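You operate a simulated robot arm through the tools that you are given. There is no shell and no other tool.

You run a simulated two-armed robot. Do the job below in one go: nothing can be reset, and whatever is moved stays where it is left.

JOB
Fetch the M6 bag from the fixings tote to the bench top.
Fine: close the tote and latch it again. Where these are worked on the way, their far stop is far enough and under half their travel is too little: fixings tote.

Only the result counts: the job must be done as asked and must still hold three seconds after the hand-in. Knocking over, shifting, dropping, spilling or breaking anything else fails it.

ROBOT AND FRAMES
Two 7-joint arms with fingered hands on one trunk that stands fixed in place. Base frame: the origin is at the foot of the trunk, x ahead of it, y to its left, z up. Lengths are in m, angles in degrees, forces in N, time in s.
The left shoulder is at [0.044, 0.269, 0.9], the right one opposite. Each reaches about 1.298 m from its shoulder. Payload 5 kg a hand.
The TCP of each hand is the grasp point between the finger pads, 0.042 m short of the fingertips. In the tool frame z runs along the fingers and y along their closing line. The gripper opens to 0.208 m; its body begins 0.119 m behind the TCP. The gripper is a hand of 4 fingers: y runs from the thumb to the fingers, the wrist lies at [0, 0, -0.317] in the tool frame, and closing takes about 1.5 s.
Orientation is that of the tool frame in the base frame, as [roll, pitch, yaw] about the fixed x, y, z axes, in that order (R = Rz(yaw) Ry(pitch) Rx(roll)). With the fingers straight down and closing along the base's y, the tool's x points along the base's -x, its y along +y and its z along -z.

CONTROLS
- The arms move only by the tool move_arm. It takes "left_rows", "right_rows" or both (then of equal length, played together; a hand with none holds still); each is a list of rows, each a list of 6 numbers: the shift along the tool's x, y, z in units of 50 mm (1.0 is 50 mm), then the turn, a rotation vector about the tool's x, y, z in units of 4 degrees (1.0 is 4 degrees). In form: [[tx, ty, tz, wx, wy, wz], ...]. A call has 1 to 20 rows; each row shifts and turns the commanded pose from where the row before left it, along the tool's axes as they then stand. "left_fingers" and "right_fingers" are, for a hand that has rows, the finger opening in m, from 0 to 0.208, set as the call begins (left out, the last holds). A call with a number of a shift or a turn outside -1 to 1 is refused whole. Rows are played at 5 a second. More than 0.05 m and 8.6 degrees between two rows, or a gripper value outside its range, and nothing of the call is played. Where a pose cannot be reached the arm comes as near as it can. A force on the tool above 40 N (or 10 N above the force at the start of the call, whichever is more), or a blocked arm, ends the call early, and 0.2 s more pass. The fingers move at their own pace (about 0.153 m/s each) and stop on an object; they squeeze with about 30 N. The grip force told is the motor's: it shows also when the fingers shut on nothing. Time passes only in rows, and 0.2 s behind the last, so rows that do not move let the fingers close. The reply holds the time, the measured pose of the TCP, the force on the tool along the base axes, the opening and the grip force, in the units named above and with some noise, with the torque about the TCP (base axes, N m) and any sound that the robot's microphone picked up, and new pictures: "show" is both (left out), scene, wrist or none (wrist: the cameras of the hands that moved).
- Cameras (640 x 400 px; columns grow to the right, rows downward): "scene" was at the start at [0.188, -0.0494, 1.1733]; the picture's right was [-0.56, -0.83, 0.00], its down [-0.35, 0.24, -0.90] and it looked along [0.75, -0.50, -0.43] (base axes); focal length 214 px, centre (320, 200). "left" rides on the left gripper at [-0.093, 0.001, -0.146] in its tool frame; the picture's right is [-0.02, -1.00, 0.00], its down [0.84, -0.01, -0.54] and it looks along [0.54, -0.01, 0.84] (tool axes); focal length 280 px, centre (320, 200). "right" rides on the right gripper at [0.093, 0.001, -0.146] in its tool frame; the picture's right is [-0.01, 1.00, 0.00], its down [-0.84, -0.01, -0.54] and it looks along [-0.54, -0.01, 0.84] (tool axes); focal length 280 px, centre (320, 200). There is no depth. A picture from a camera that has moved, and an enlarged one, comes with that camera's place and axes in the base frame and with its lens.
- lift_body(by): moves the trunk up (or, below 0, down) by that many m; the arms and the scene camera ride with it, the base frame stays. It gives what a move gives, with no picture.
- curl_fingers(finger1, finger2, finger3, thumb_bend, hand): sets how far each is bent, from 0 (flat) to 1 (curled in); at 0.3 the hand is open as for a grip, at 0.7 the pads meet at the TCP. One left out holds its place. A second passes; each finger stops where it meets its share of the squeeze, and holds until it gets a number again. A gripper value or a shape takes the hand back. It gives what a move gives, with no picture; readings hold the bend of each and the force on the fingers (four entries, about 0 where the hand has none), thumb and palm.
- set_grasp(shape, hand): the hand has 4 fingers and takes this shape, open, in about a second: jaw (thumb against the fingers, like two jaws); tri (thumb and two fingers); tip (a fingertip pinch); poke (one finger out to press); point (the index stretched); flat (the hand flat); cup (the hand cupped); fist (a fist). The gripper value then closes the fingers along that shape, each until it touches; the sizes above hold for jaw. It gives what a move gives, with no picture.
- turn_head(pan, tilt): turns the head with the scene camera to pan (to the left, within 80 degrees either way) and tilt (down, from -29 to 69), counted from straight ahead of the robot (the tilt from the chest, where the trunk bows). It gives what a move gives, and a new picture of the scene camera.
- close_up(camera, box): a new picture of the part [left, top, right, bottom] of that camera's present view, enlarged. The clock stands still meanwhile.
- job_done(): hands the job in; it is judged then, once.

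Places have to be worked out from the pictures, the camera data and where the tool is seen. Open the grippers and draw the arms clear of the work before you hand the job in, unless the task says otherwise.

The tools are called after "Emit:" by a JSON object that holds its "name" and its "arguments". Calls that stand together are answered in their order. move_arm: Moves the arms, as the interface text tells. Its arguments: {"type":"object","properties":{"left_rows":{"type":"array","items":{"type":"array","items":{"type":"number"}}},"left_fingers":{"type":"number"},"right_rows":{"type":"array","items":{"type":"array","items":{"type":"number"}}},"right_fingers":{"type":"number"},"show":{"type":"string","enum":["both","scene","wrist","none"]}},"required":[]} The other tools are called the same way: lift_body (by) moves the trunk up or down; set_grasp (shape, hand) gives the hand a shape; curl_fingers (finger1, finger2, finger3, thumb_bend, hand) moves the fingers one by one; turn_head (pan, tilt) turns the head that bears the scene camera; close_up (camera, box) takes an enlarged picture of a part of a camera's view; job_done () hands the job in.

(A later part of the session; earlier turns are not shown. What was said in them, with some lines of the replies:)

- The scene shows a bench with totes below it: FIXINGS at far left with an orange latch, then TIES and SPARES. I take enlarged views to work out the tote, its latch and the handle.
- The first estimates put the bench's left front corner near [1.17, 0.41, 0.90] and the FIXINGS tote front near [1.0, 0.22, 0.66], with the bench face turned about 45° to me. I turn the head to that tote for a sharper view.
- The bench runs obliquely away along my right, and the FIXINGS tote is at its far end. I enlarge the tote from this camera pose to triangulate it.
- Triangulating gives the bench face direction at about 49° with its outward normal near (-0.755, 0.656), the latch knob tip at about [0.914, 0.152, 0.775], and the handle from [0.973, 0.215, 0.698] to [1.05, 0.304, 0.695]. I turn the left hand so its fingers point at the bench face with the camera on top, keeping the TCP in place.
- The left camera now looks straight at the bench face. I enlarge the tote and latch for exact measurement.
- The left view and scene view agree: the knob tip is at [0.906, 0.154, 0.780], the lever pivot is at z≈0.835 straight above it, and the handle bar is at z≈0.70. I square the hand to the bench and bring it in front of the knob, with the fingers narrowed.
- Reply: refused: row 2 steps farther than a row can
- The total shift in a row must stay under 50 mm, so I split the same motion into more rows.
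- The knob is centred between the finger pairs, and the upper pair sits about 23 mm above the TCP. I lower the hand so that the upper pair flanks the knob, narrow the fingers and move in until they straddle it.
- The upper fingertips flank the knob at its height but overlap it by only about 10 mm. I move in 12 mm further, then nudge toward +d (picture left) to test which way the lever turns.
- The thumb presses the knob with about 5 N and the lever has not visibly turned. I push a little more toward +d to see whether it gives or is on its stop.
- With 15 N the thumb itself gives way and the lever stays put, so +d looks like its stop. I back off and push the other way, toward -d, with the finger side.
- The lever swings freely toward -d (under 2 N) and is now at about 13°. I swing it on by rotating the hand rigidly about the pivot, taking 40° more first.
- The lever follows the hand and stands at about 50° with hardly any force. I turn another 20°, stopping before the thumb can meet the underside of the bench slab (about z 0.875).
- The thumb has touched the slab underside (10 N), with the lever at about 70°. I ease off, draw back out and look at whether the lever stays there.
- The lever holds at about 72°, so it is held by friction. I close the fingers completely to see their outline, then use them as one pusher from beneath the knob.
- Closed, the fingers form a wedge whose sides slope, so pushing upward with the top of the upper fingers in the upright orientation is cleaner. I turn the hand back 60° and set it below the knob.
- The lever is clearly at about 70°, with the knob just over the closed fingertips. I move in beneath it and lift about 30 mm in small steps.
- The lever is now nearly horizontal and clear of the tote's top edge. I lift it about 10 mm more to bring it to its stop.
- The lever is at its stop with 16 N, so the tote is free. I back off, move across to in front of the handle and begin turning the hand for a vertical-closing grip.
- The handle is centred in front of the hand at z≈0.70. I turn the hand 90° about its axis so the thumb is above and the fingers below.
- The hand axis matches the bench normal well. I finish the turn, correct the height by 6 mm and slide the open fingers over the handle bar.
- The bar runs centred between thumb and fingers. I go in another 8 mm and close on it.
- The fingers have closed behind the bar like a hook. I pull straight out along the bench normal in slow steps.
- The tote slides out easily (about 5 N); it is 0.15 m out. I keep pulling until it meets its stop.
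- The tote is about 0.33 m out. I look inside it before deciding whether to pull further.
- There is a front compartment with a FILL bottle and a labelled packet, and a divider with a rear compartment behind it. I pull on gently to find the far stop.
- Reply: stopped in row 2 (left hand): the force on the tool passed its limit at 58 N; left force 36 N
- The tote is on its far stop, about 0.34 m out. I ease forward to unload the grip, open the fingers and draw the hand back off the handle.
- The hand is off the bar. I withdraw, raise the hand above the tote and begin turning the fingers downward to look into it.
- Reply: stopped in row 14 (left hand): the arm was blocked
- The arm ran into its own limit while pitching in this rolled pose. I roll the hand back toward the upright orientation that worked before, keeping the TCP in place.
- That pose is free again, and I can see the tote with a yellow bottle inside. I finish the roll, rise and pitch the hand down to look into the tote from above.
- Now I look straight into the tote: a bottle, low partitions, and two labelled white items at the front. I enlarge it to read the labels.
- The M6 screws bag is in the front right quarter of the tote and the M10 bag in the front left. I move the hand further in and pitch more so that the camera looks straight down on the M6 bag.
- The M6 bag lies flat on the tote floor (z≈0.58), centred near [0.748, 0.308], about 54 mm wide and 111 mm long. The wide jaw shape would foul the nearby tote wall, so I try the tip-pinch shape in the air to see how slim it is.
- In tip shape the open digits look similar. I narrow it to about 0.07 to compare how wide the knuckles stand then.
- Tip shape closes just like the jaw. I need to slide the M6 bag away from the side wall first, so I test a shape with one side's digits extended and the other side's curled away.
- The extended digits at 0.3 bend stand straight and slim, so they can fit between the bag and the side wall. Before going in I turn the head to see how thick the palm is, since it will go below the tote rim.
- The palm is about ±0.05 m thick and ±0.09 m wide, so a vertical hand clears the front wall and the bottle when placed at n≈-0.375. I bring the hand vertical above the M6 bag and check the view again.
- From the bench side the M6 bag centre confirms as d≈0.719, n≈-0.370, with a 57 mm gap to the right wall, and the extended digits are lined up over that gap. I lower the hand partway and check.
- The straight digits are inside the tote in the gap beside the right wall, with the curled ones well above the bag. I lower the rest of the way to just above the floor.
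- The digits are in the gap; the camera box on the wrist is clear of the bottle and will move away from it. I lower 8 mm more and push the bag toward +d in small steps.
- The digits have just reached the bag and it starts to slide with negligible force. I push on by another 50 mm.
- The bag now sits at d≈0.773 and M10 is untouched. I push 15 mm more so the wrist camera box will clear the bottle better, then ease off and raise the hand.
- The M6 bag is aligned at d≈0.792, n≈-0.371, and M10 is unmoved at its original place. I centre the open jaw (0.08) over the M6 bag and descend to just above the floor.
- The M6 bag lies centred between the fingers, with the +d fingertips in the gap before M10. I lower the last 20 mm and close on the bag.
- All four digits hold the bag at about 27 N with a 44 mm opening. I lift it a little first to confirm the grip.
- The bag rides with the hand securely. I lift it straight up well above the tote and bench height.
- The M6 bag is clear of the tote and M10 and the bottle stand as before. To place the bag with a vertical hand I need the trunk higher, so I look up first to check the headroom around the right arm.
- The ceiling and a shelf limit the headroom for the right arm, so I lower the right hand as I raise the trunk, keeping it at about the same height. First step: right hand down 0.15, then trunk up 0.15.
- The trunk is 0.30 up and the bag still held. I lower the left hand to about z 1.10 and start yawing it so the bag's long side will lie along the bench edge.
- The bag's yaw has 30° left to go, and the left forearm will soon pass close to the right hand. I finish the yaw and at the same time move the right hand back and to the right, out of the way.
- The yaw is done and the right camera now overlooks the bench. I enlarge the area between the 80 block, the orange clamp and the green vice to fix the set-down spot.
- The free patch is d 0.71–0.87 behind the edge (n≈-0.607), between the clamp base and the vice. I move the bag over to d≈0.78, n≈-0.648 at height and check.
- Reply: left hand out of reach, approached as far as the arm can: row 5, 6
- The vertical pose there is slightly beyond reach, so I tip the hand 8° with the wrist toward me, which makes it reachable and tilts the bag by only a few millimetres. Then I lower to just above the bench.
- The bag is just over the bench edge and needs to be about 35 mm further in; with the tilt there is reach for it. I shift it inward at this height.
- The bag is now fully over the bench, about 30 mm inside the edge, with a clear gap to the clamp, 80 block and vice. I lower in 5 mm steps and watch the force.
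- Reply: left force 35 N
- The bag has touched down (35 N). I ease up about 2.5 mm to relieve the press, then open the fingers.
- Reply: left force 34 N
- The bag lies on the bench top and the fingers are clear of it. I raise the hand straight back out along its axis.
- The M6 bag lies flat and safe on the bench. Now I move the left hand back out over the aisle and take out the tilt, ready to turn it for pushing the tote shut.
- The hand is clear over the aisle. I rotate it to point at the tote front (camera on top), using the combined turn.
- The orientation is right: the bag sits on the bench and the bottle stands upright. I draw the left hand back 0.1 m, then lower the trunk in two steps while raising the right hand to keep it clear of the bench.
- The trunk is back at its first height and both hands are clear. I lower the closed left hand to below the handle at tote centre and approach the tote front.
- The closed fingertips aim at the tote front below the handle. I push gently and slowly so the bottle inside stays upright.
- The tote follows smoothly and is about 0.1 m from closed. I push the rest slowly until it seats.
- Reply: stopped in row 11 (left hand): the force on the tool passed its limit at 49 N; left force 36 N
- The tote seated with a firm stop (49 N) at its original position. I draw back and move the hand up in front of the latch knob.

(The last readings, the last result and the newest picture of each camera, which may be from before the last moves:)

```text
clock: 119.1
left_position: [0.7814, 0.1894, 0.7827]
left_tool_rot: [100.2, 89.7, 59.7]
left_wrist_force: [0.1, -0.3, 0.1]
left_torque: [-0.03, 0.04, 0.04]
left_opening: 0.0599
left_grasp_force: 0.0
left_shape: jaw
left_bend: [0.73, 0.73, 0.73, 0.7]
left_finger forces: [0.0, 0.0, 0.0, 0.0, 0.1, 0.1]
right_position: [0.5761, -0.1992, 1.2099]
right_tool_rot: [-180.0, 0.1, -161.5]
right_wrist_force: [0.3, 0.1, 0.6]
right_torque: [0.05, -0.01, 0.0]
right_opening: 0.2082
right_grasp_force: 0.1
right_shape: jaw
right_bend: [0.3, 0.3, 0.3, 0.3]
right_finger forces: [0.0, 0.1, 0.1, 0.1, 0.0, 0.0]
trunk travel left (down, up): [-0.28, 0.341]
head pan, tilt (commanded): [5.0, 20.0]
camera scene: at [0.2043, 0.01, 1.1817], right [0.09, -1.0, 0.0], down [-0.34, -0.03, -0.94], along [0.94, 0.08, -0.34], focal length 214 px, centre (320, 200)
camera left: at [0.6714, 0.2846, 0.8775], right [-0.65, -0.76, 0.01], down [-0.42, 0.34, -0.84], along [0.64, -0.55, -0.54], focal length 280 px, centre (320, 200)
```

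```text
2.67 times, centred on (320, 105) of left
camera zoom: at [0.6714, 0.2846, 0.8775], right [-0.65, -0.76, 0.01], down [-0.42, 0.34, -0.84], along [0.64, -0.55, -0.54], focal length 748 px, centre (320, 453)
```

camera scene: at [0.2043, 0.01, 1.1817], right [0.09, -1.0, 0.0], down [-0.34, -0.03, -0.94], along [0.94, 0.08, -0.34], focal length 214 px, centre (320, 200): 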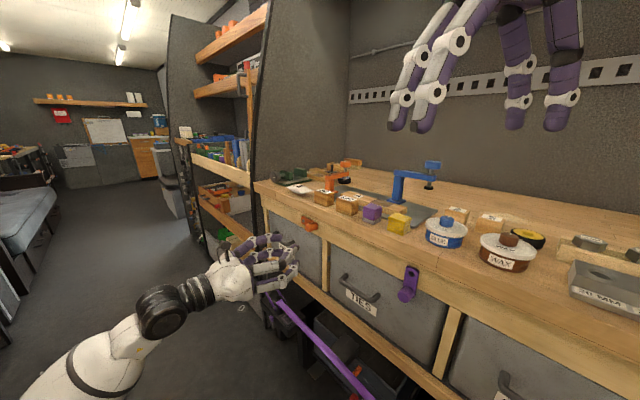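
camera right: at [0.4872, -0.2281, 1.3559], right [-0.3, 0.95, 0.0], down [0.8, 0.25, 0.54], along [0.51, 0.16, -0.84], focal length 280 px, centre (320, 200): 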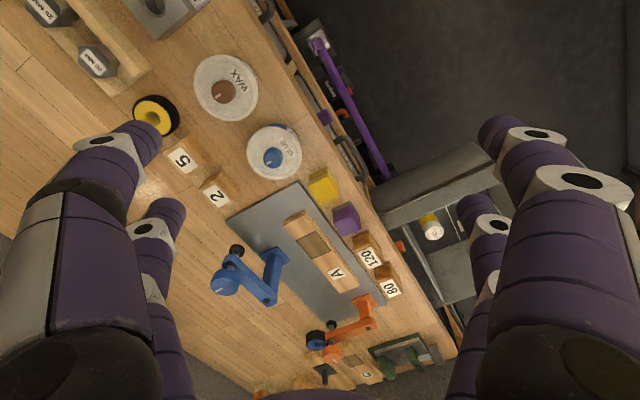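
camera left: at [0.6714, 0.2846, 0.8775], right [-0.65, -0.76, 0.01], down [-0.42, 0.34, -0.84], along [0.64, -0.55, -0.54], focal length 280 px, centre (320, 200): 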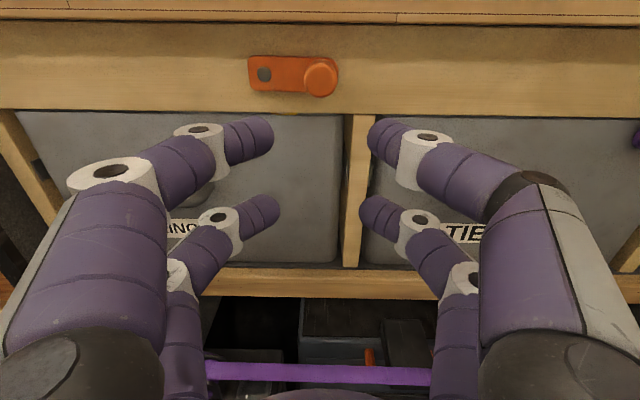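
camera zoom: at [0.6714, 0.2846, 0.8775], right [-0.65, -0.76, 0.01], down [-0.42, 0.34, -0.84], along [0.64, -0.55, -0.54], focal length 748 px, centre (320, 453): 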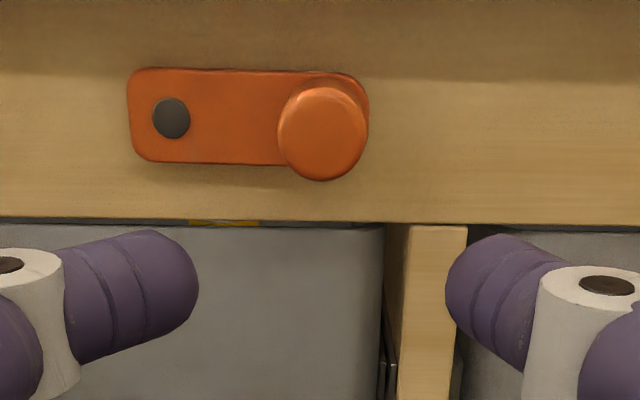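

The lever is still horizontal and the tote front is flush. I line the upper finger pair up with the knob, at z≈0.832 and d≈0.651, and move in so the fingers straddle it.

Emit:
{"name": "move_arm", "arguments": {"left_rows": [[-0.346, 0, 0, 0, 0, 0], [0, 0, 0.7, 0, 0, 0], [0, 0, 0.7, 0, 0, 0], [0, 0, 0.5, 0, 0, 0], [0, 0, 0, 0, 0, 0]], "left_fingers": 0.06, "show": "wrist"}}

Emit:
{"name": "close_up", "arguments": {"camera": "left", "box": [200, 60, 440, 210]}}

```text
clock: 120.3
left_position: [0.8535, 0.1257, 0.7995]
left_tool_rot: [97.5, 89.7, 56.9]
left_wrist_force: [-0.9, -1.0, -0.4]
left_torque: [0.03, 0.0, -0.04]
left_opening: 0.0599
left_grasp_force: 0.2
left_shape: jaw
left_bend: [0.73, 0.73, 0.73, 0.7]
left_finger forces: [0.0, 0.0, 0.0, 0.0, 0.1, 0.0]
right_position: [0.5743, -0.1986, 1.2105]
right_tool_rot: [-180.0, 0.1, -161.6]
right_wrist_force: [0.2, -0.5, 0.4]
right_torque: [0.06, 0.05, -0.02]
right_opening: 0.2077
right_grasp_force: 0.0
right_shape: jaw
right_bend: [0.3, 0.3, 0.3, 0.3]
right_finger forces: [0.0, 0.1, 0.0, 0.1, 0.1, 0.1]
trunk travel left (down, up): [-0.28, 0.341]
head pan, tilt (commanded): [5.0, 20.0]
camera left: at [0.7439, 0.2211, 0.8941], right [-0.65, -0.76, 0.01], down [-0.42, 0.34, -0.84], along [0.64, -0.55, -0.54], focal length 280 px, centre (320, 200)
```

left: 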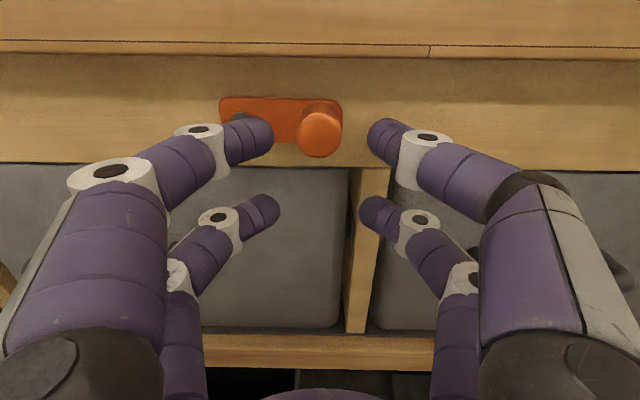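

```text
2.67 times, centred on (320, 135) of left
camera zoom: at [0.7439, 0.2211, 0.8941], right [-0.65, -0.76, 0.01], down [-0.42, 0.34, -0.84], along [0.64, -0.55, -0.54], focal length 748 px, centre (320, 373)
```

zoom: 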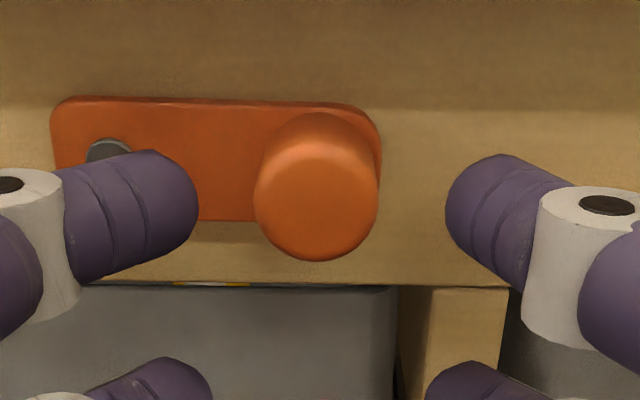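

The fingers straddle the knob at the right height. I close on it.

Emit:
{"name": "move_arm", "arguments": {"left_rows": [[0, 0, 0, 0, 0, 0], [0, 0, 0, 0, 0, 0], [0, 0, 0, 0, 0, 0], [0, 0, 0, 0, 0, 0], [0, 0, 0, 0, 0, 0]], "left_fingers": 0.015, "show": "wrist"}}

```text
clock: 121.5
left_position: [0.8545, 0.1249, 0.7995]
left_tool_rot: [101.0, 89.8, 60.3]
left_wrist_force: [3.7, -3.0, -0.3]
left_torque: [0.11, 0.13, 0.03]
left_opening: 0.0095
left_grasp_force: 29.8
left_shape: jaw
left_bend: [0.72, 0.7, 0.7, 0.7]
left_finger forces: [26.6, 0.0, 0.1, 0.1, 26.2, 0.1]
right_position: [0.5742, -0.1999, 1.211]
right_tool_rot: [-179.9, 0.1, -161.6]
right_wrist_force: [0.1, 0.0, 0.2]
right_torque: [-0.01, -0.02, 0.01]
right_opening: 0.2083
right_grasp_force: 0.1
right_shape: jaw
right_bend: [0.3, 0.3, 0.3, 0.3]
right_finger forces: [0.0, 0.0, 0.0, 0.1, 0.1, 0.1]
trunk travel left (down, up): [-0.28, 0.341]
head pan, tilt (commanded): [5.0, 20.0]
camera left: at [0.7439, 0.2211, 0.894], right [-0.65, -0.76, 0.01], down [-0.42, 0.34, -0.84], along [0.64, -0.55, -0.54], focal length 280 px, centre (320, 200)
```

left: 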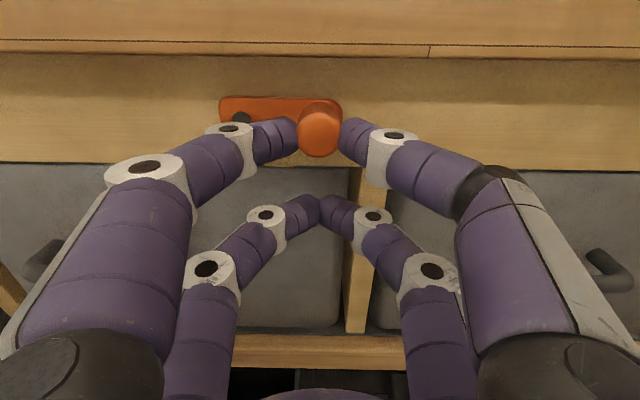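

The upper pair grips the knob at 26 N. I bring it down along the arc about the pivot, the first 45°.

Emit:
{"name": "move_arm", "arguments": {"left_rows": [[0.0942, 0.0041, 0, 0, 0, 0], [0.0933, 0.0123, 0, 0, 0, 0], [0.092, 0.0204, 0, 0, 0, 0], [0.0899, 0.0283, 0, 0, 0, 0], [0.087, 0.0361, 0, 0, 0, 0], [0.0836, 0.0435, 0, 0, 0, 0], [0.0795, 0.0505, 0, 0, 0, 0], [0.0747, 0.0575, 0, 0, 0, 0], [0.0694, 0.0636, 0, 0, 0, 0]], "show": "wrist"}}

```text
clock: 123.5
left_position: [0.8642, 0.1373, 0.7601]
left_tool_rot: [137.2, 89.7, 96.6]
left_wrist_force: [-7.6, -9.7, -7.6]
left_torque: [0.55, -0.2, -0.44]
left_opening: 0.0093
left_grasp_force: 30.1
left_shape: jaw
left_bend: [0.72, 0.7, 0.7, 0.7]
left_finger forces: [19.7, 0.0, 0.0, 0.0, 34.7, 0.1]
right_position: [0.5749, -0.2005, 1.2097]
right_tool_rot: [180.0, 0.2, -161.6]
right_wrist_force: [0.6, -0.5, -0.9]
right_torque: [0.0, -0.03, 0.02]
right_opening: 0.2084
right_grasp_force: 0.0
right_shape: jaw
right_bend: [0.3, 0.3, 0.3, 0.3]
right_finger forces: [0.1, 0.0, 0.0, 0.1, 0.0, 0.0]
trunk travel left (down, up): [-0.28, 0.341]
head pan, tilt (commanded): [5.0, 20.0]
camera left: at [0.754, 0.2327, 0.8542], right [-0.65, -0.76, 0.01], down [-0.42, 0.35, -0.84], along [0.63, -0.55, -0.54], focal length 280 px, centre (320, 200)
```

left: 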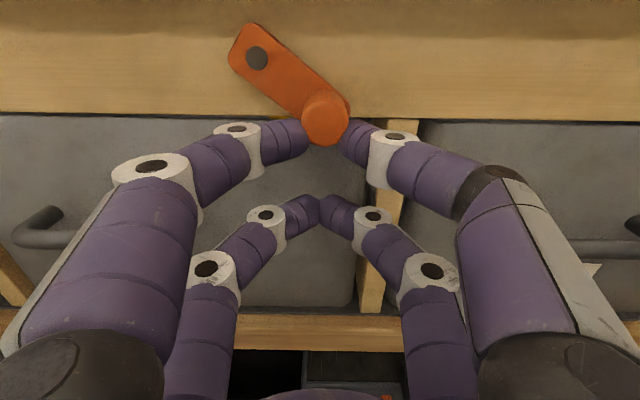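

The lever follows and is at about 45°, with some side force building. I open to a loose cage and push it the rest of the way down toward +d with the thumb.

Emit:
{"name": "move_arm", "arguments": {"left_rows": [[0, 0, 0, 0, 0, 0], [0, 0, 0, 0, 0, 0], [0, 0, 0, 0, 0, 0], [0.03, 0.15, 0, 0, 0, 0], [0.03, 0.15, 0, 0, 0, 0], [0.03, 0.15, 0, 0, 0, 0], [0.03, 0.15, 0, 0, 0, 0], [0.02, 0.15, 0, 0, 0, 0], [0.02, 0.15, 0, 0, 0, 0]], "left_fingers": 0.055, "show": "wrist"}}

```text
clock: 125.7
left_position: [0.8929, 0.1692, 0.7461]
left_tool_rot: [168.9, 89.3, 128.0]
left_wrist_force: [-18.4, -2.9, -18.6]
left_torque: [1.12, -0.75, -1.04]
left_opening: 0.0634
left_grasp_force: 0.0
left_shape: jaw
left_bend: [0.73, 0.73, 0.73, 0.7]
left_finger forces: [0.1, 0.0, 0.0, 0.1, 23.4, 0.1]
right_position: [0.5753, -0.1996, 1.2103]
right_tool_rot: [-180.0, 0.1, -161.5]
right_wrist_force: [0.0, -0.6, -0.5]
right_torque: [-0.03, 0.03, 0.01]
right_opening: 0.2078
right_grasp_force: 0.0
right_shape: jaw
right_bend: [0.3, 0.3, 0.3, 0.3]
right_finger forces: [0.1, 0.0, 0.1, 0.0, 0.0, 0.1]
trunk travel left (down, up): [-0.28, 0.341]
head pan, tilt (commanded): [5.0, 20.0]
stopped in row 9 (left hand): the force on the tool passed its limit at 41 N (the readings are from after the stop); the commanded pose is now the measured one
camera left: at [0.7827, 0.2641, 0.8421], right [-0.65, -0.76, 0.01], down [-0.42, 0.35, -0.84], along [0.63, -0.55, -0.55], focal length 280 px, centre (320, 200)
```

left: 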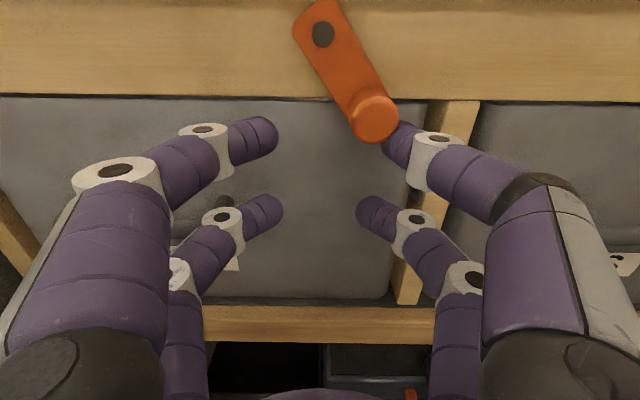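

The thumb sits slightly below the knob and is wedging it. I back off, raise the hand 16 mm so that the thumb pushes from above and beside the knob, and push again.

Emit:
{"name": "move_arm", "arguments": {"left_rows": [[0, -0.35, 0, 0, 0, 0], [-0.32, 0, 0, 0, 0, 0], [0, 0.15, 0, 0, 0, 0], [0, 0.15, 0, 0, 0, 0], [0, 0.12, 0, 0, 0, 0], [0, 0.12, 0, 0, 0, 0], [0, 0.12, 0, 0, 0, 0]], "left_fingers": 0.055, "show": "wrist"}}

```text
clock: 126.8
left_position: [0.8889, 0.1649, 0.7607]
left_tool_rot: [170.7, 89.3, 129.7]
left_wrist_force: [-28.2, -6.6, -15.9]
left_torque: [1.19, -1.02, -1.62]
left_opening: 0.072
left_grasp_force: 0.0
left_shape: jaw
left_bend: [0.73, 0.73, 0.73, 0.7]
left_finger forces: [0.0, 0.1, 0.0, 0.0, 28.8, 0.0]
right_position: [0.5747, -0.1988, 1.2103]
right_tool_rot: [180.0, 0.1, -161.6]
right_wrist_force: [-0.4, -0.1, 0.7]
right_torque: [0.04, 0.04, 0.0]
right_opening: 0.2079
right_grasp_force: 0.0
right_shape: jaw
right_bend: [0.3, 0.3, 0.3, 0.3]
right_finger forces: [0.0, 0.0, 0.0, 0.1, 0.0, 0.0]
trunk travel left (down, up): [-0.28, 0.341]
head pan, tilt (commanded): [5.0, 20.0]
stopped in row 5 (left hand): the force on the tool passed its limit at 42 N (the readings are from after the stop); the commanded pose is now the measured one
camera left: at [0.7797, 0.26, 0.8574], right [-0.66, -0.75, 0.01], down [-0.42, 0.35, -0.84], along [0.63, -0.55, -0.55], focal length 280 px, centre (320, 200)
```

left: 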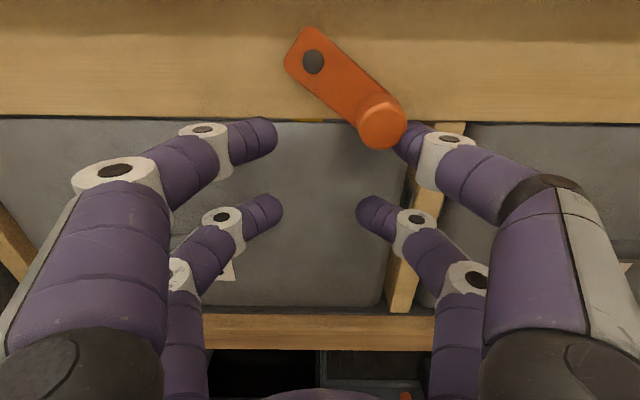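

The lever was lifted back a little because the thumb still sat under the knob's centre. I back off further, raise the hand 20 mm so the thumb sits above and outside the knob, and then follow the arc downward.

Emit:
{"name": "move_arm", "arguments": {"left_rows": [[0, -0.55, 0, 0, 0, 0], [-0.386, 0, 0, 0, 0, 0], [0, 0, 0, 0, 0, 0]], "left_fingers": 0.055, "show": "wrist"}}

Emit:
{"name": "close_up", "arguments": {"camera": "left", "box": [200, 30, 440, 180]}}

```text
clock: 127.6
left_position: [0.8717, 0.1463, 0.7854]
left_tool_rot: [154.1, 89.6, 113.2]
left_wrist_force: [-6.4, -5.1, -1.4]
left_torque: [0.26, -0.16, -0.26]
left_opening: 0.0588
left_grasp_force: 0.1
left_shape: jaw
left_bend: [0.73, 0.73, 0.73, 0.7]
left_finger forces: [0.1, 0.0, 0.1, 0.0, 8.2, 0.0]
right_position: [0.5759, -0.1993, 1.2097]
right_tool_rot: [179.9, 0.1, -161.6]
right_wrist_force: [-0.6, 0.2, 0.1]
right_torque: [-0.02, 0.01, 0.01]
right_opening: 0.2082
right_grasp_force: 0.0
right_shape: jaw
right_bend: [0.3, 0.3, 0.3, 0.3]
right_finger forces: [0.0, 0.0, 0.0, 0.0, 0.1, 0.0]
trunk travel left (down, up): [-0.28, 0.341]
head pan, tilt (commanded): [5.0, 20.0]
camera left: at [0.7622, 0.2419, 0.8802], right [-0.65, -0.76, 0.01], down [-0.42, 0.35, -0.84], along [0.63, -0.55, -0.54], focal length 280 px, centre (320, 200)
```

left: 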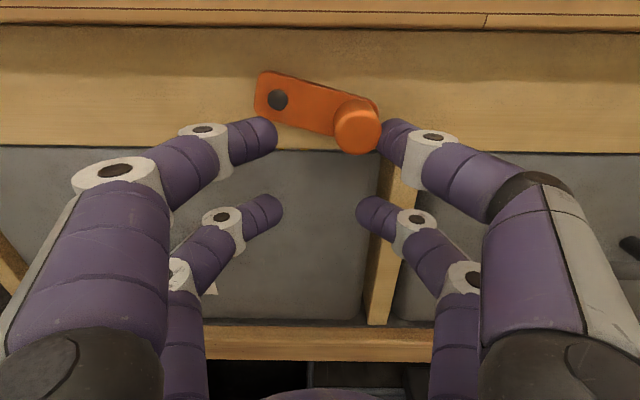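

```text
2.67 times, centred on (320, 105) of left
camera zoom: at [0.7622, 0.2419, 0.8802], right [-0.65, -0.76, 0.01], down [-0.42, 0.35, -0.84], along [0.63, -0.55, -0.54], focal length 748 px, centre (320, 453)
```

zoom: 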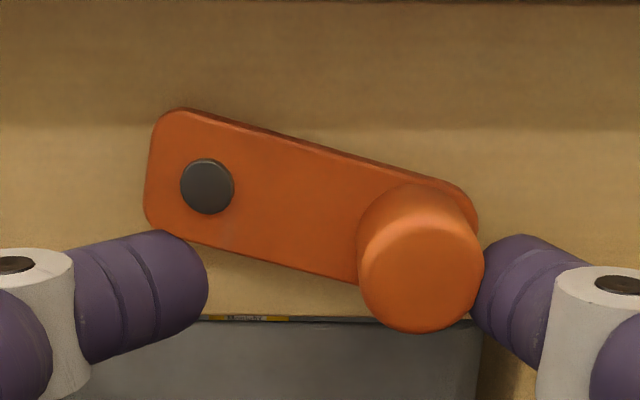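

The thumb keeps wedging under the knob and lifts it. A better way is to shut the fingers and press the knob down with the underside of the upper pair. First I release sideways, draw back and look at the lever again.

Emit:
{"name": "move_arm", "arguments": {"left_rows": [[0, -0.3, 0, 0, 0, 0], [0, 0, -0.6, 0, 0, 0], [0, 0, -0.6, 0, 0, 0], [0, 0, 0, 0, 0, 0], [0, 0, 0, 0, 0, 0]], "left_fingers": 0.055, "show": "none"}}

Emit:
{"name": "move_arm", "arguments": {"left_rows": [[0, 0, 0, 0, 0, 0], [0, 0, 0, 0, 0, 0], [0, 0, 0, 0, 0, 0], [0, 0, 0, 0, 0, 0]], "left_fingers": 0.0, "show": "wrist"}}

Emit:
{"name": "close_up", "arguments": {"camera": "left", "box": [200, 20, 440, 170]}}

```text
clock: 128.8
left_position: [0.8164, 0.1744, 0.7844]
left_tool_rot: [155.7, 89.4, 114.8]
left_wrist_force: [0.3, 0.6, -0.6]
left_torque: [-0.02, 0.03, 0.02]
left_opening: 0.055
left_grasp_force: 0.0
left_shape: jaw
left_bend: [0.73, 0.73, 0.73, 0.7]
left_finger forces: [0.0, 0.0, 0.0, 0.0, 0.1, 0.0]
right_position: [0.5756, -0.1997, 1.2096]
right_tool_rot: [-179.9, 0.1, -161.6]
right_wrist_force: [-0.2, 0.4, 0.1]
right_torque: [0.02, 0.04, 0.0]
right_opening: 0.2081
right_grasp_force: 0.0
right_shape: jaw
right_bend: [0.3, 0.3, 0.3, 0.3]
right_finger forces: [0.0, 0.0, 0.1, 0.0, 0.1, 0.0]
trunk travel left (down, up): [-0.28, 0.341]
head pan, tilt (commanded): [5.0, 20.0]
```

```text
clock: 129.8
left_position: [0.8175, 0.1736, 0.7847]
left_tool_rot: [155.4, 89.5, 114.5]
left_wrist_force: [-0.7, 0.1, 0.3]
left_torque: [-0.01, 0.04, 0.0]
left_opening: 0.0
left_grasp_force: 29.7
left_shape: jaw
left_bend: [0.7, 0.7, 0.7, 0.7]
left_finger forces: [0.1, 0.0, 0.0, 0.0, 0.1, 0.0]
right_position: [0.5759, -0.1996, 1.2095]
right_tool_rot: [179.9, 0.1, -161.6]
right_wrist_force: [-0.2, 0.4, 0.9]
right_torque: [0.0, 0.0, 0.03]
right_opening: 0.2078
right_grasp_force: 0.0
right_shape: jaw
right_bend: [0.3, 0.3, 0.3, 0.3]
right_finger forces: [0.0, 0.1, 0.1, 0.0, 0.0, 0.0]
trunk travel left (down, up): [-0.28, 0.341]
head pan, tilt (commanded): [5.0, 20.0]
camera left: at [0.7071, 0.27, 0.8803], right [-0.65, -0.76, 0.01], down [-0.42, 0.35, -0.84], along [0.63, -0.55, -0.54], focal length 280 px, centre (320, 200)
```

left: 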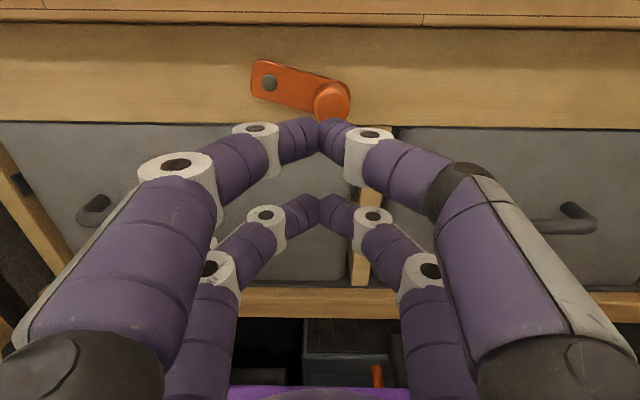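

```text
2.67 times, centred on (320, 95) of left
camera zoom: at [0.7071, 0.27, 0.8803], right [-0.65, -0.76, 0.01], down [-0.42, 0.35, -0.84], along [0.63, -0.55, -0.54], focal length 748 px, centre (320, 480)
```

zoom: 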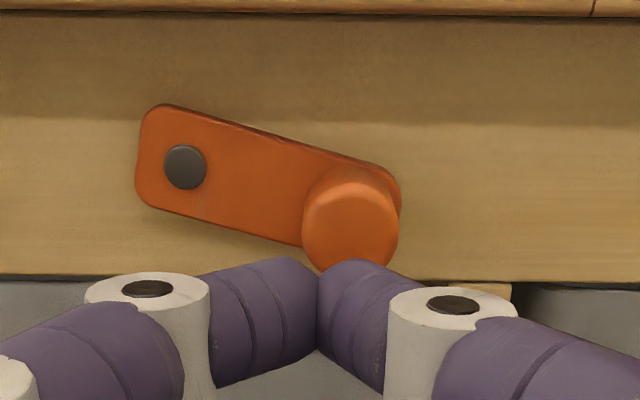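

The lever rests at about 78° with the knob at d≈0.655, z≈0.824. I raise the closed fingers so the knob fits into the gap between the upper and lower pairs, then move in.

Emit:
{"name": "move_arm", "arguments": {"left_rows": [[-0.686, -0.15, 0, 0, 0, 0], [0, 0, 0.5, 0, 0, 0], [0, 0, 0.5, 0, 0, 0], [0, 0, 0, 0, 0, 0]], "show": "wrist"}}

Emit:
{"name": "close_up", "arguments": {"camera": "left", "box": [200, 70, 440, 220]}}

```text
clock: 130.8
left_position: [0.8508, 0.1356, 0.8201]
left_tool_rot: [155.6, 89.5, 114.9]
left_wrist_force: [0.4, -0.5, -0.2]
left_torque: [0.02, 0.01, 0.04]
left_opening: 0.0
left_grasp_force: 30.0
left_shape: jaw
left_bend: [0.7, 0.7, 0.7, 0.7]
left_finger forces: [0.0, 0.1, 0.1, 0.0, 0.0, 0.1]
right_position: [0.5753, -0.1993, 1.2091]
right_tool_rot: [180.0, 0.2, -161.6]
right_wrist_force: [-0.4, -1.2, 1.1]
right_torque: [0.01, 0.03, 0.01]
right_opening: 0.2078
right_grasp_force: 0.1
right_shape: jaw
right_bend: [0.3, 0.3, 0.3, 0.3]
right_finger forces: [0.0, 0.0, 0.0, 0.0, 0.0, 0.0]
trunk travel left (down, up): [-0.28, 0.341]
head pan, tilt (commanded): [5.0, 20.0]
camera left: at [0.7407, 0.2312, 0.9146], right [-0.65, -0.76, 0.01], down [-0.42, 0.35, -0.84], along [0.63, -0.55, -0.54], focal length 280 px, centre (320, 200)
```

left: 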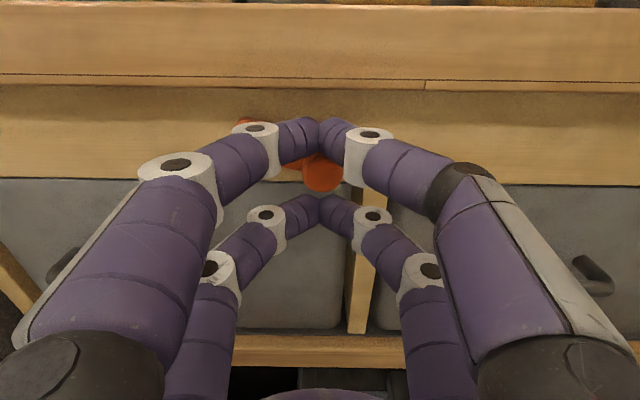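

```text
2.67 times, centred on (320, 145) of left
camera zoom: at [0.7407, 0.2312, 0.9146], right [-0.65, -0.76, 0.01], down [-0.42, 0.35, -0.84], along [0.63, -0.55, -0.54], focal length 748 px, centre (320, 347)
```

zoom: 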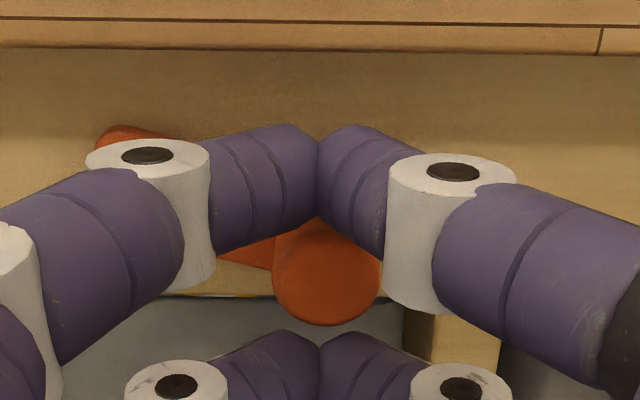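

The knob sits between the two finger pairs. I press it down along the arc toward the closed position.

Emit:
{"name": "move_arm", "arguments": {"left_rows": [[0.1, 0, 0, 0, 0, 0], [0.1354, 0.0388, 0, 0, 0, 0], [0.1288, 0.0574, 0, 0, 0, 0], [0.1195, 0.0746, 0, 0, 0, 0], [0.108, 0.0906, 0, 0, 0, 0], [0.0942, 0.1046, 0, 0, 0, 0]], "show": "wrist"}}

Emit:
{"name": "close_up", "arguments": {"camera": "left", "box": [200, 40, 440, 190]}}

```text
clock: 132.2
left_position: [0.8633, 0.1498, 0.7851]
left_tool_rot: [153.0, 89.6, 112.3]
left_wrist_force: [-0.1, -0.4, -0.5]
left_torque: [-0.01, 0.01, -0.03]
left_opening: 0.0001
left_grasp_force: 30.1
left_shape: jaw
left_bend: [0.7, 0.7, 0.7, 0.7]
left_finger forces: [0.0, 0.0, 0.0, 0.0, 0.0, 0.0]
right_position: [0.5745, -0.1989, 1.2102]
right_tool_rot: [180.0, 0.1, -161.6]
right_wrist_force: [0.4, -0.2, 0.5]
right_torque: [0.02, -0.04, -0.02]
right_opening: 0.208
right_grasp_force: 0.1
right_shape: jaw
right_bend: [0.3, 0.3, 0.3, 0.3]
right_finger forces: [0.0, 0.1, 0.0, 0.1, 0.0, 0.0]
trunk travel left (down, up): [-0.28, 0.341]
head pan, tilt (commanded): [5.0, 20.0]
camera left: at [0.7525, 0.245, 0.88], right [-0.65, -0.76, 0.01], down [-0.42, 0.35, -0.84], along [0.63, -0.55, -0.54], focal length 280 px, centre (320, 200)
```

left: 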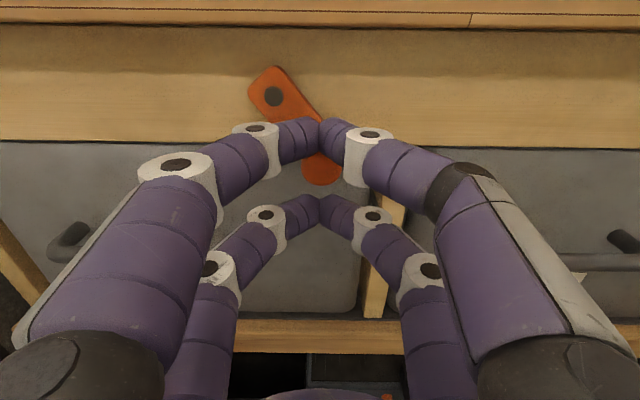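

```text
2.67 times, centred on (320, 115) of left
camera zoom: at [0.7525, 0.245, 0.88], right [-0.65, -0.76, 0.01], down [-0.42, 0.35, -0.84], along [0.63, -0.55, -0.54], focal length 748 px, centre (320, 427)
```

zoom: 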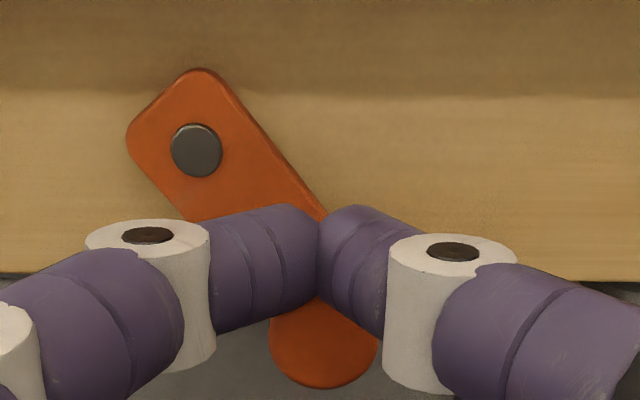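

Pressing from above works with almost no force; the lever is at about 40°. I continue along the arc to nearly vertical.

Emit:
{"name": "move_arm", "arguments": {"left_rows": [[0.0788, 0.1169, 0, 0, 0, 0], [0.0618, 0.1267, 0, 0, 0, 0], [0.0514, 0.1684, 0, 0, 0, 0], [0.03, 0.12, 0, 0, 0, 0], [0.03, 0.08, 0, 0, 0, 0], [0, 0, 0, 0, 0, 0]], "show": "wrist"}}

Emit:
{"name": "close_up", "arguments": {"camera": "left", "box": [200, 40, 440, 190]}}

```text
clock: 133.6
left_position: [0.882, 0.1733, 0.7717]
left_tool_rot: [153.1, 89.6, 112.4]
left_wrist_force: [0.7, -0.1, 1.3]
left_torque: [-0.05, -0.01, 0.02]
left_opening: 0.0
left_grasp_force: 30.3
left_shape: jaw
left_bend: [0.7, 0.7, 0.7, 0.7]
left_finger forces: [0.1, 0.0, 0.1, 0.0, 0.0, 0.0]
right_position: [0.5747, -0.1995, 1.2095]
right_tool_rot: [180.0, 0.1, -161.6]
right_wrist_force: [-0.1, 0.5, 1.4]
right_torque: [-0.01, 0.0, 0.0]
right_opening: 0.2081
right_grasp_force: 0.0
right_shape: jaw
right_bend: [0.3, 0.3, 0.3, 0.3]
right_finger forces: [0.0, 0.1, 0.1, 0.0, 0.0, 0.0]
trunk travel left (down, up): [-0.28, 0.341]
head pan, tilt (commanded): [5.0, 20.0]
camera left: at [0.7727, 0.2687, 0.8673], right [-0.65, -0.76, 0.01], down [-0.42, 0.35, -0.84], along [0.63, -0.55, -0.54], focal length 280 px, centre (320, 200)
```

left: 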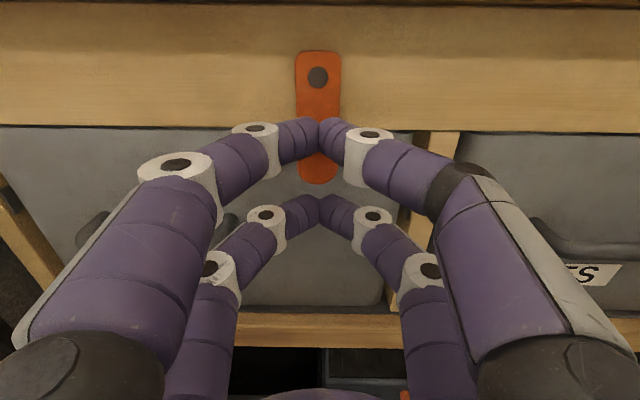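

```text
2.67 times, centred on (320, 115) of left
camera zoom: at [0.7727, 0.2687, 0.8673], right [-0.65, -0.76, 0.01], down [-0.42, 0.35, -0.84], along [0.63, -0.55, -0.54], focal length 748 px, centre (320, 427)
```

zoom: 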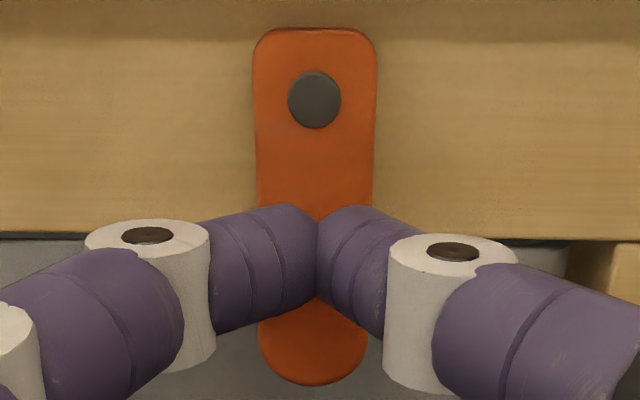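

The lever hangs vertical over the tote again. I draw back and check the latch and the tote front for exact closure.

Emit:
{"name": "move_arm", "arguments": {"left_rows": [[0, 0, -0.6, 0, 0, 0], [0, 0, -0.8, 0, 0, 0], [0, 0, -0.8, 0, 0, 0], [0, 0, 0, 0, 0, 0]], "show": "both"}}

Emit:
{"name": "close_up", "arguments": {"camera": "left", "box": [200, 20, 440, 170]}}

Emit:
{"name": "close_up", "arguments": {"camera": "scene", "box": [230, 160, 390, 280]}}

```text
clock: 134.6
left_position: [0.7983, 0.2448, 0.7718]
left_tool_rot: [153.5, 89.6, 112.5]
left_wrist_force: [-0.4, 0.2, -0.1]
left_torque: [0.0, 0.02, 0.02]
left_opening: 0.0
left_grasp_force: 30.0
left_shape: jaw
left_bend: [0.7, 0.7, 0.7, 0.7]
left_finger forces: [0.0, 0.1, 0.0, 0.0, 0.0, 0.1]
right_position: [0.5744, -0.1995, 1.2104]
right_tool_rot: [180.0, 0.1, -161.6]
right_wrist_force: [-1.3, 0.2, 1.1]
right_torque: [-0.08, -0.06, 0.03]
right_opening: 0.208
right_grasp_force: 0.1
right_shape: jaw
right_bend: [0.3, 0.3, 0.3, 0.3]
right_finger forces: [0.0, 0.1, 0.0, 0.0, 0.0, 0.0]
trunk travel left (down, up): [-0.28, 0.341]
head pan, tilt (commanded): [5.0, 20.0]
camera scene: at [0.2041, 0.0103, 1.1818], right [0.09, -1.0, 0.0], down [-0.34, -0.03, -0.94], along [0.94, 0.08, -0.34], focal length 214 px, centre (320, 200)
camera left: at [0.6893, 0.3404, 0.8673], right [-0.65, -0.76, 0.01], down [-0.42, 0.35, -0.84], along [0.63, -0.55, -0.54], focal length 280 px, centre (320, 200)
```

scene: 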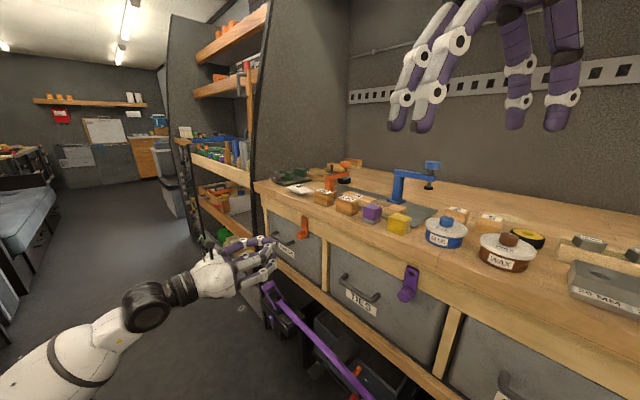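
left: 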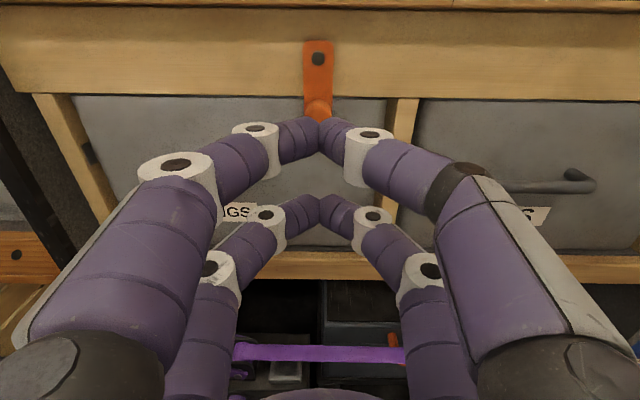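

```text
2.67 times, centred on (320, 95) of left
camera zoom: at [0.6893, 0.3404, 0.8673], right [-0.65, -0.76, 0.01], down [-0.42, 0.35, -0.84], along [0.63, -0.55, -0.54], focal length 748 px, centre (320, 480)
```

zoom: 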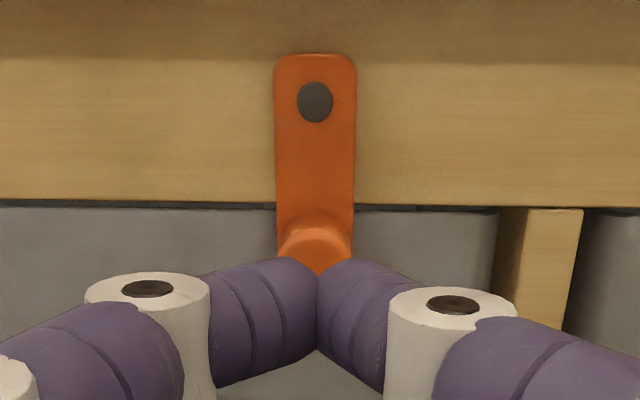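

```text
3.33 times, centred on (310, 220) of scene
camera zoom: at [0.2041, 0.0103, 1.1818], right [0.09, -1.0, 0.0], down [-0.34, -0.03, -0.94], along [0.94, 0.08, -0.34], focal length 715 px, centre (353, 133)
```

zoom: 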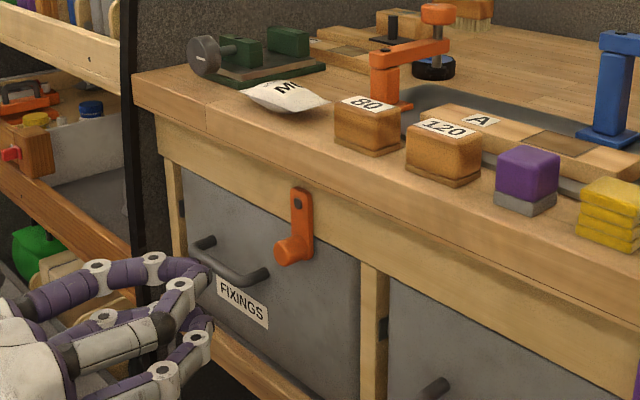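

The lever is vertical, the tote front is flush, and the bag lies on the bench. To be sure the latch is on its stop I straddle the knob once more and give a gentle push toward +d, as in my first test.

Emit:
{"name": "move_arm", "arguments": {"left_rows": [[0.296, 0, 0, 0, 0, 0], [0, 0, 0, 0, 0, 0], [0, 0, 0.8, 0, 0, 0], [0, 0, 0.8, 0, 0, 0], [0, 0, 0.8, 0, 0, 0], [0, 0.15, 0, 0, 0, 0], [0, 0.15, 0, 0, 0, 0], [0, 0.15, 0, 0, 0, 0]], "left_fingers": 0.055, "show": "wrist"}}

```text
clock: 136.4
left_position: [0.9033, 0.1835, 0.7574]
left_tool_rot: [154.5, 89.5, 113.6]
left_wrist_force: [-2.1, -1.0, -0.4]
left_torque: [0.01, -0.06, -0.11]
left_opening: 0.056
left_grasp_force: 0.0
left_shape: jaw
left_bend: [0.73, 0.73, 0.73, 0.7]
left_finger forces: [0.0, 0.1, 0.0, 0.1, 2.3, 0.0]
right_position: [0.5745, -0.2006, 1.2114]
right_tool_rot: [179.9, 0.1, -161.5]
right_wrist_force: [-0.2, 0.7, 0.3]
right_torque: [0.03, -0.02, 0.01]
right_opening: 0.2079
right_grasp_force: 0.1
right_shape: jaw
right_bend: [0.3, 0.3, 0.3, 0.3]
right_finger forces: [0.1, 0.0, 0.0, 0.1, 0.0, 0.1]
trunk travel left (down, up): [-0.28, 0.341]
head pan, tilt (commanded): [5.0, 20.0]
camera left: at [0.7945, 0.2786, 0.8528], right [-0.65, -0.76, 0.01], down [-0.42, 0.35, -0.84], along [0.63, -0.55, -0.54], focal length 280 px, centre (320, 200)
```

left: 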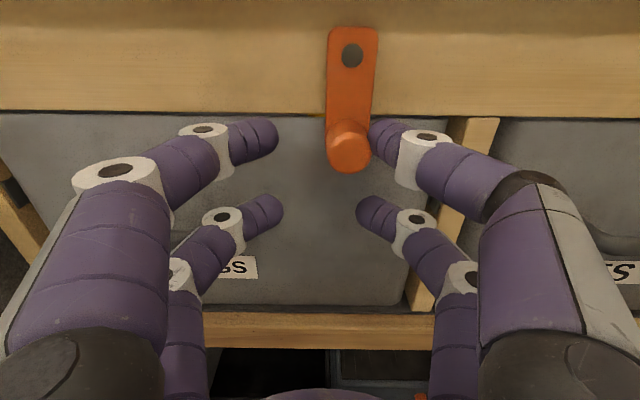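

Contact comes at the same place as in my first test (d≈0.726), and the view matches the starting picture, so the latch is on its stop and the tote is fully home. I ease off and withdraw the hand.

Emit:
{"name": "move_arm", "arguments": {"left_rows": [[0, -0.25, 0, 0, 0, 0], [0, 0, -0.6, 0, 0, 0], [0, 0, -0.8, 0, 0, 0], [0, 0, -0.9, 0, 0, 0], [0, 0, -0.9, 0, 0, 0], [-0.7, 0, -0.6, 0, 0, 0], [-0.7, 0, -0.6, 0, 0, 0], [-0.7, 0, -0.6, 0, 0, 0], [-0.7, 0, -0.3, 0, 0, 0], [-0.7, 0, 0, 0, 0, 0], [-0.7, 0, 0, 0, 0, 0], [-0.7, 0, 0, 0, 0, 0]], "left_fingers": 0.055, "show": "both"}}

Emit:
{"name": "close_up", "arguments": {"camera": "left", "box": [180, 80, 460, 280]}}

Emit:
{"name": "close_up", "arguments": {"camera": "scene", "box": [230, 160, 390, 280]}}

```text
clock: 139.0
left_position: [0.6962, 0.3449, 1.0042]
left_tool_rot: [159.3, 89.5, 118.4]
left_wrist_force: [0.1, -0.8, 0.1]
left_torque: [-0.01, -0.02, 0.03]
left_opening: 0.0549
left_grasp_force: 0.1
left_shape: jaw
left_bend: [0.73, 0.73, 0.73, 0.7]
left_finger forces: [0.0, 0.0, 0.0, 0.0, 0.0, 0.0]
right_position: [0.5746, -0.1982, 1.2102]
right_tool_rot: [180.0, 0.2, -161.5]
right_wrist_force: [-0.5, -0.5, -0.2]
right_torque: [0.05, -0.08, 0.04]
right_opening: 0.2081
right_grasp_force: 0.0
right_shape: jaw
right_bend: [0.3, 0.3, 0.3, 0.3]
right_finger forces: [0.1, 0.0, 0.1, 0.0, 0.0, 0.0]
trunk travel left (down, up): [-0.28, 0.341]
head pan, tilt (commanded): [5.0, 20.0]
camera scene: at [0.2039, 0.01, 1.1819], right [0.09, -1.0, 0.0], down [-0.34, -0.03, -0.94], along [0.94, 0.08, -0.34], focal length 214 px, centre (320, 200)
camera left: at [0.5864, 0.4415, 1.0993], right [-0.65, -0.76, 0.01], down [-0.42, 0.35, -0.84], along [0.63, -0.55, -0.55], focal length 280 px, centre (320, 200)
```

scene: 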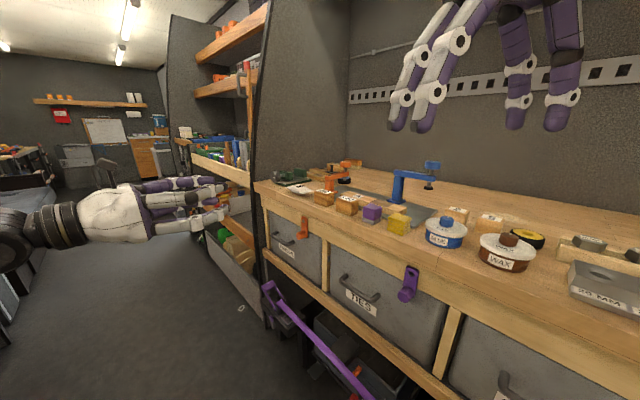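
left: 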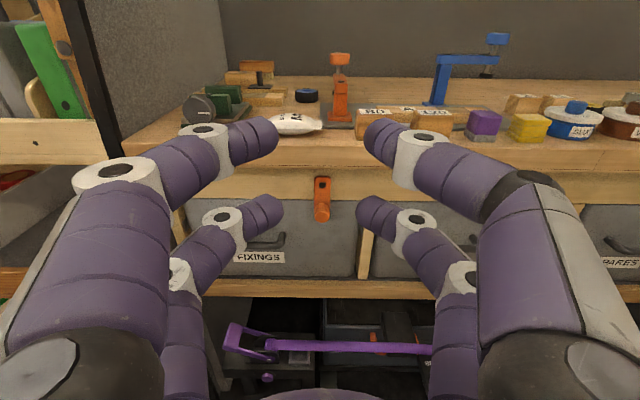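

```text
2.00 times, centred on (320, 180) of left
camera zoom: at [0.5864, 0.4415, 1.0993], right [-0.65, -0.76, 0.01], down [-0.42, 0.35, -0.84], along [0.63, -0.55, -0.55], focal length 561 px, centre (320, 240)
```

zoom: 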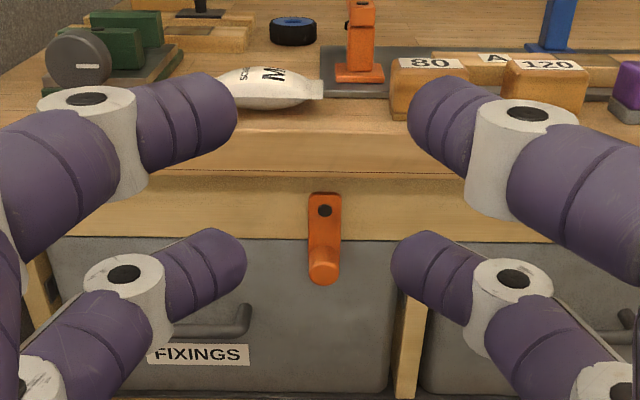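

```text
3.33 times, centred on (310, 220) of scene
camera zoom: at [0.2039, 0.01, 1.1819], right [0.09, -1.0, 0.0], down [-0.34, -0.03, -0.94], along [0.94, 0.08, -0.34], focal length 715 px, centre (353, 133)
```

zoom: 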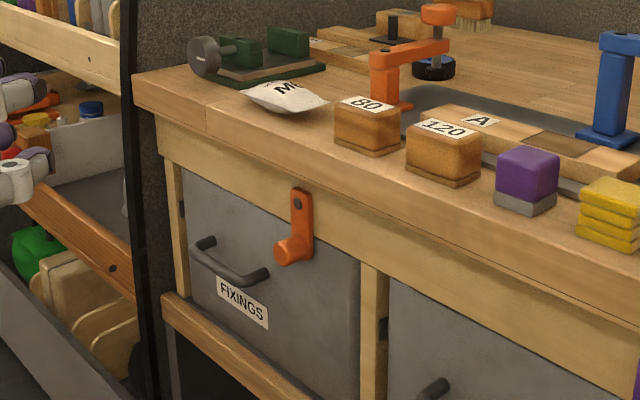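

The tote is shut with its latch down, and the M6 bag lies on the bench with everything else in place. I open the left hand fully, well clear of the work.

Emit:
{"name": "move_arm", "arguments": {"left_rows": [[0, 0, -0.5, 0, 0, 0], [0, 0, -0.5, 0, 0, 0], [0, 0, 0, 0, 0, 0], [0, 0, 0, 0, 0, 0], [0, 0, 0, 0, 0, 0]], "left_fingers": 0.208, "show": "both"}}

```text
clock: 140.2
left_position: [0.6573, 0.3778, 1.0046]
left_tool_rot: [156.1, 89.5, 115.1]
left_wrist_force: [0.0, -0.4, -0.6]
left_torque: [0.02, 0.02, -0.03]
left_opening: 0.2077
left_grasp_force: 0.0
left_shape: jaw
left_bend: [0.3, 0.3, 0.3, 0.3]
left_finger forces: [0.1, 0.0, 0.0, 0.0, 0.0, 0.0]
right_position: [0.5751, -0.1994, 1.2111]
right_tool_rot: [179.9, 0.0, -161.7]
right_wrist_force: [0.3, 0.8, -0.1]
right_torque: [-0.02, -0.02, -0.02]
right_opening: 0.2079
right_grasp_force: 0.0
right_shape: jaw
right_bend: [0.3, 0.3, 0.3, 0.3]
right_finger forces: [0.1, 0.0, 0.0, 0.0, 0.1, 0.0]
trunk travel left (down, up): [-0.28, 0.341]
head pan, tilt (commanded): [5.0, 20.0]
camera scene: at [0.2043, 0.0102, 1.1818], right [0.09, -1.0, 0.0], down [-0.34, -0.03, -0.94], along [0.94, 0.08, -0.34], focal length 214 px, centre (320, 200)
camera left: at [0.5487, 0.4736, 1.0995], right [-0.65, -0.76, 0.01], down [-0.42, 0.35, -0.84], along [0.63, -0.55, -0.54], focal length 280 px, centre (320, 200)
```

scene: 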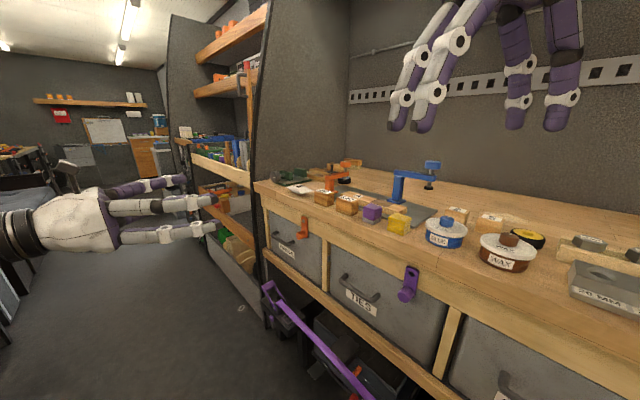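
left: 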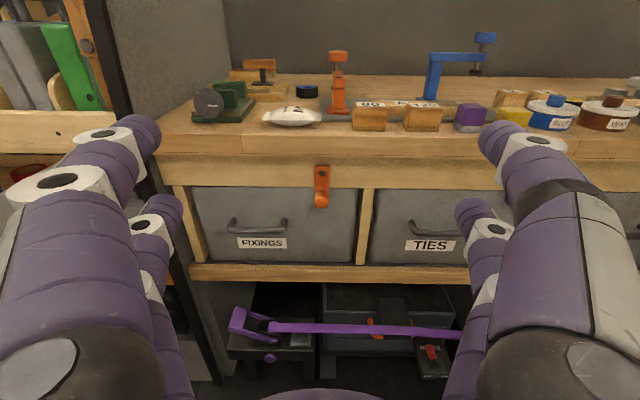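

Both hands are open and clear, the M6 bag is on the bench top, and the fixings tote is closed and latched. I hand the job in.

Emit:
{"name": "job_done", "arguments": {}}

```text
The job is handed in.
```

The M6 bag is on the bench top, between the green vice and the 80 block. The fixings tote is closed again with its orange latch down, and I've handed the job in; no verdict has come back.

- **Bag:** it lies flat, about 30 mm inside the front edge. I slid it sideways inside the tote to get a grip.
- **Tote:** I pulled it out to its far stop, about 0.34 m, and pushed it back until it seated.
- **Latch:** it took a few tries to bring back down. It now rests against the same stop as at the start.
- **Everything else:** the M10 bag hadn't moved when I last looked into the tote, just after lifting the M6 bag out. The FILL bottle was still standing before I pushed the tote shut. I pushed slowly but could not see inside once it closed. Nothing on the bench looks disturbed.

Both hands are open and clear of the work.
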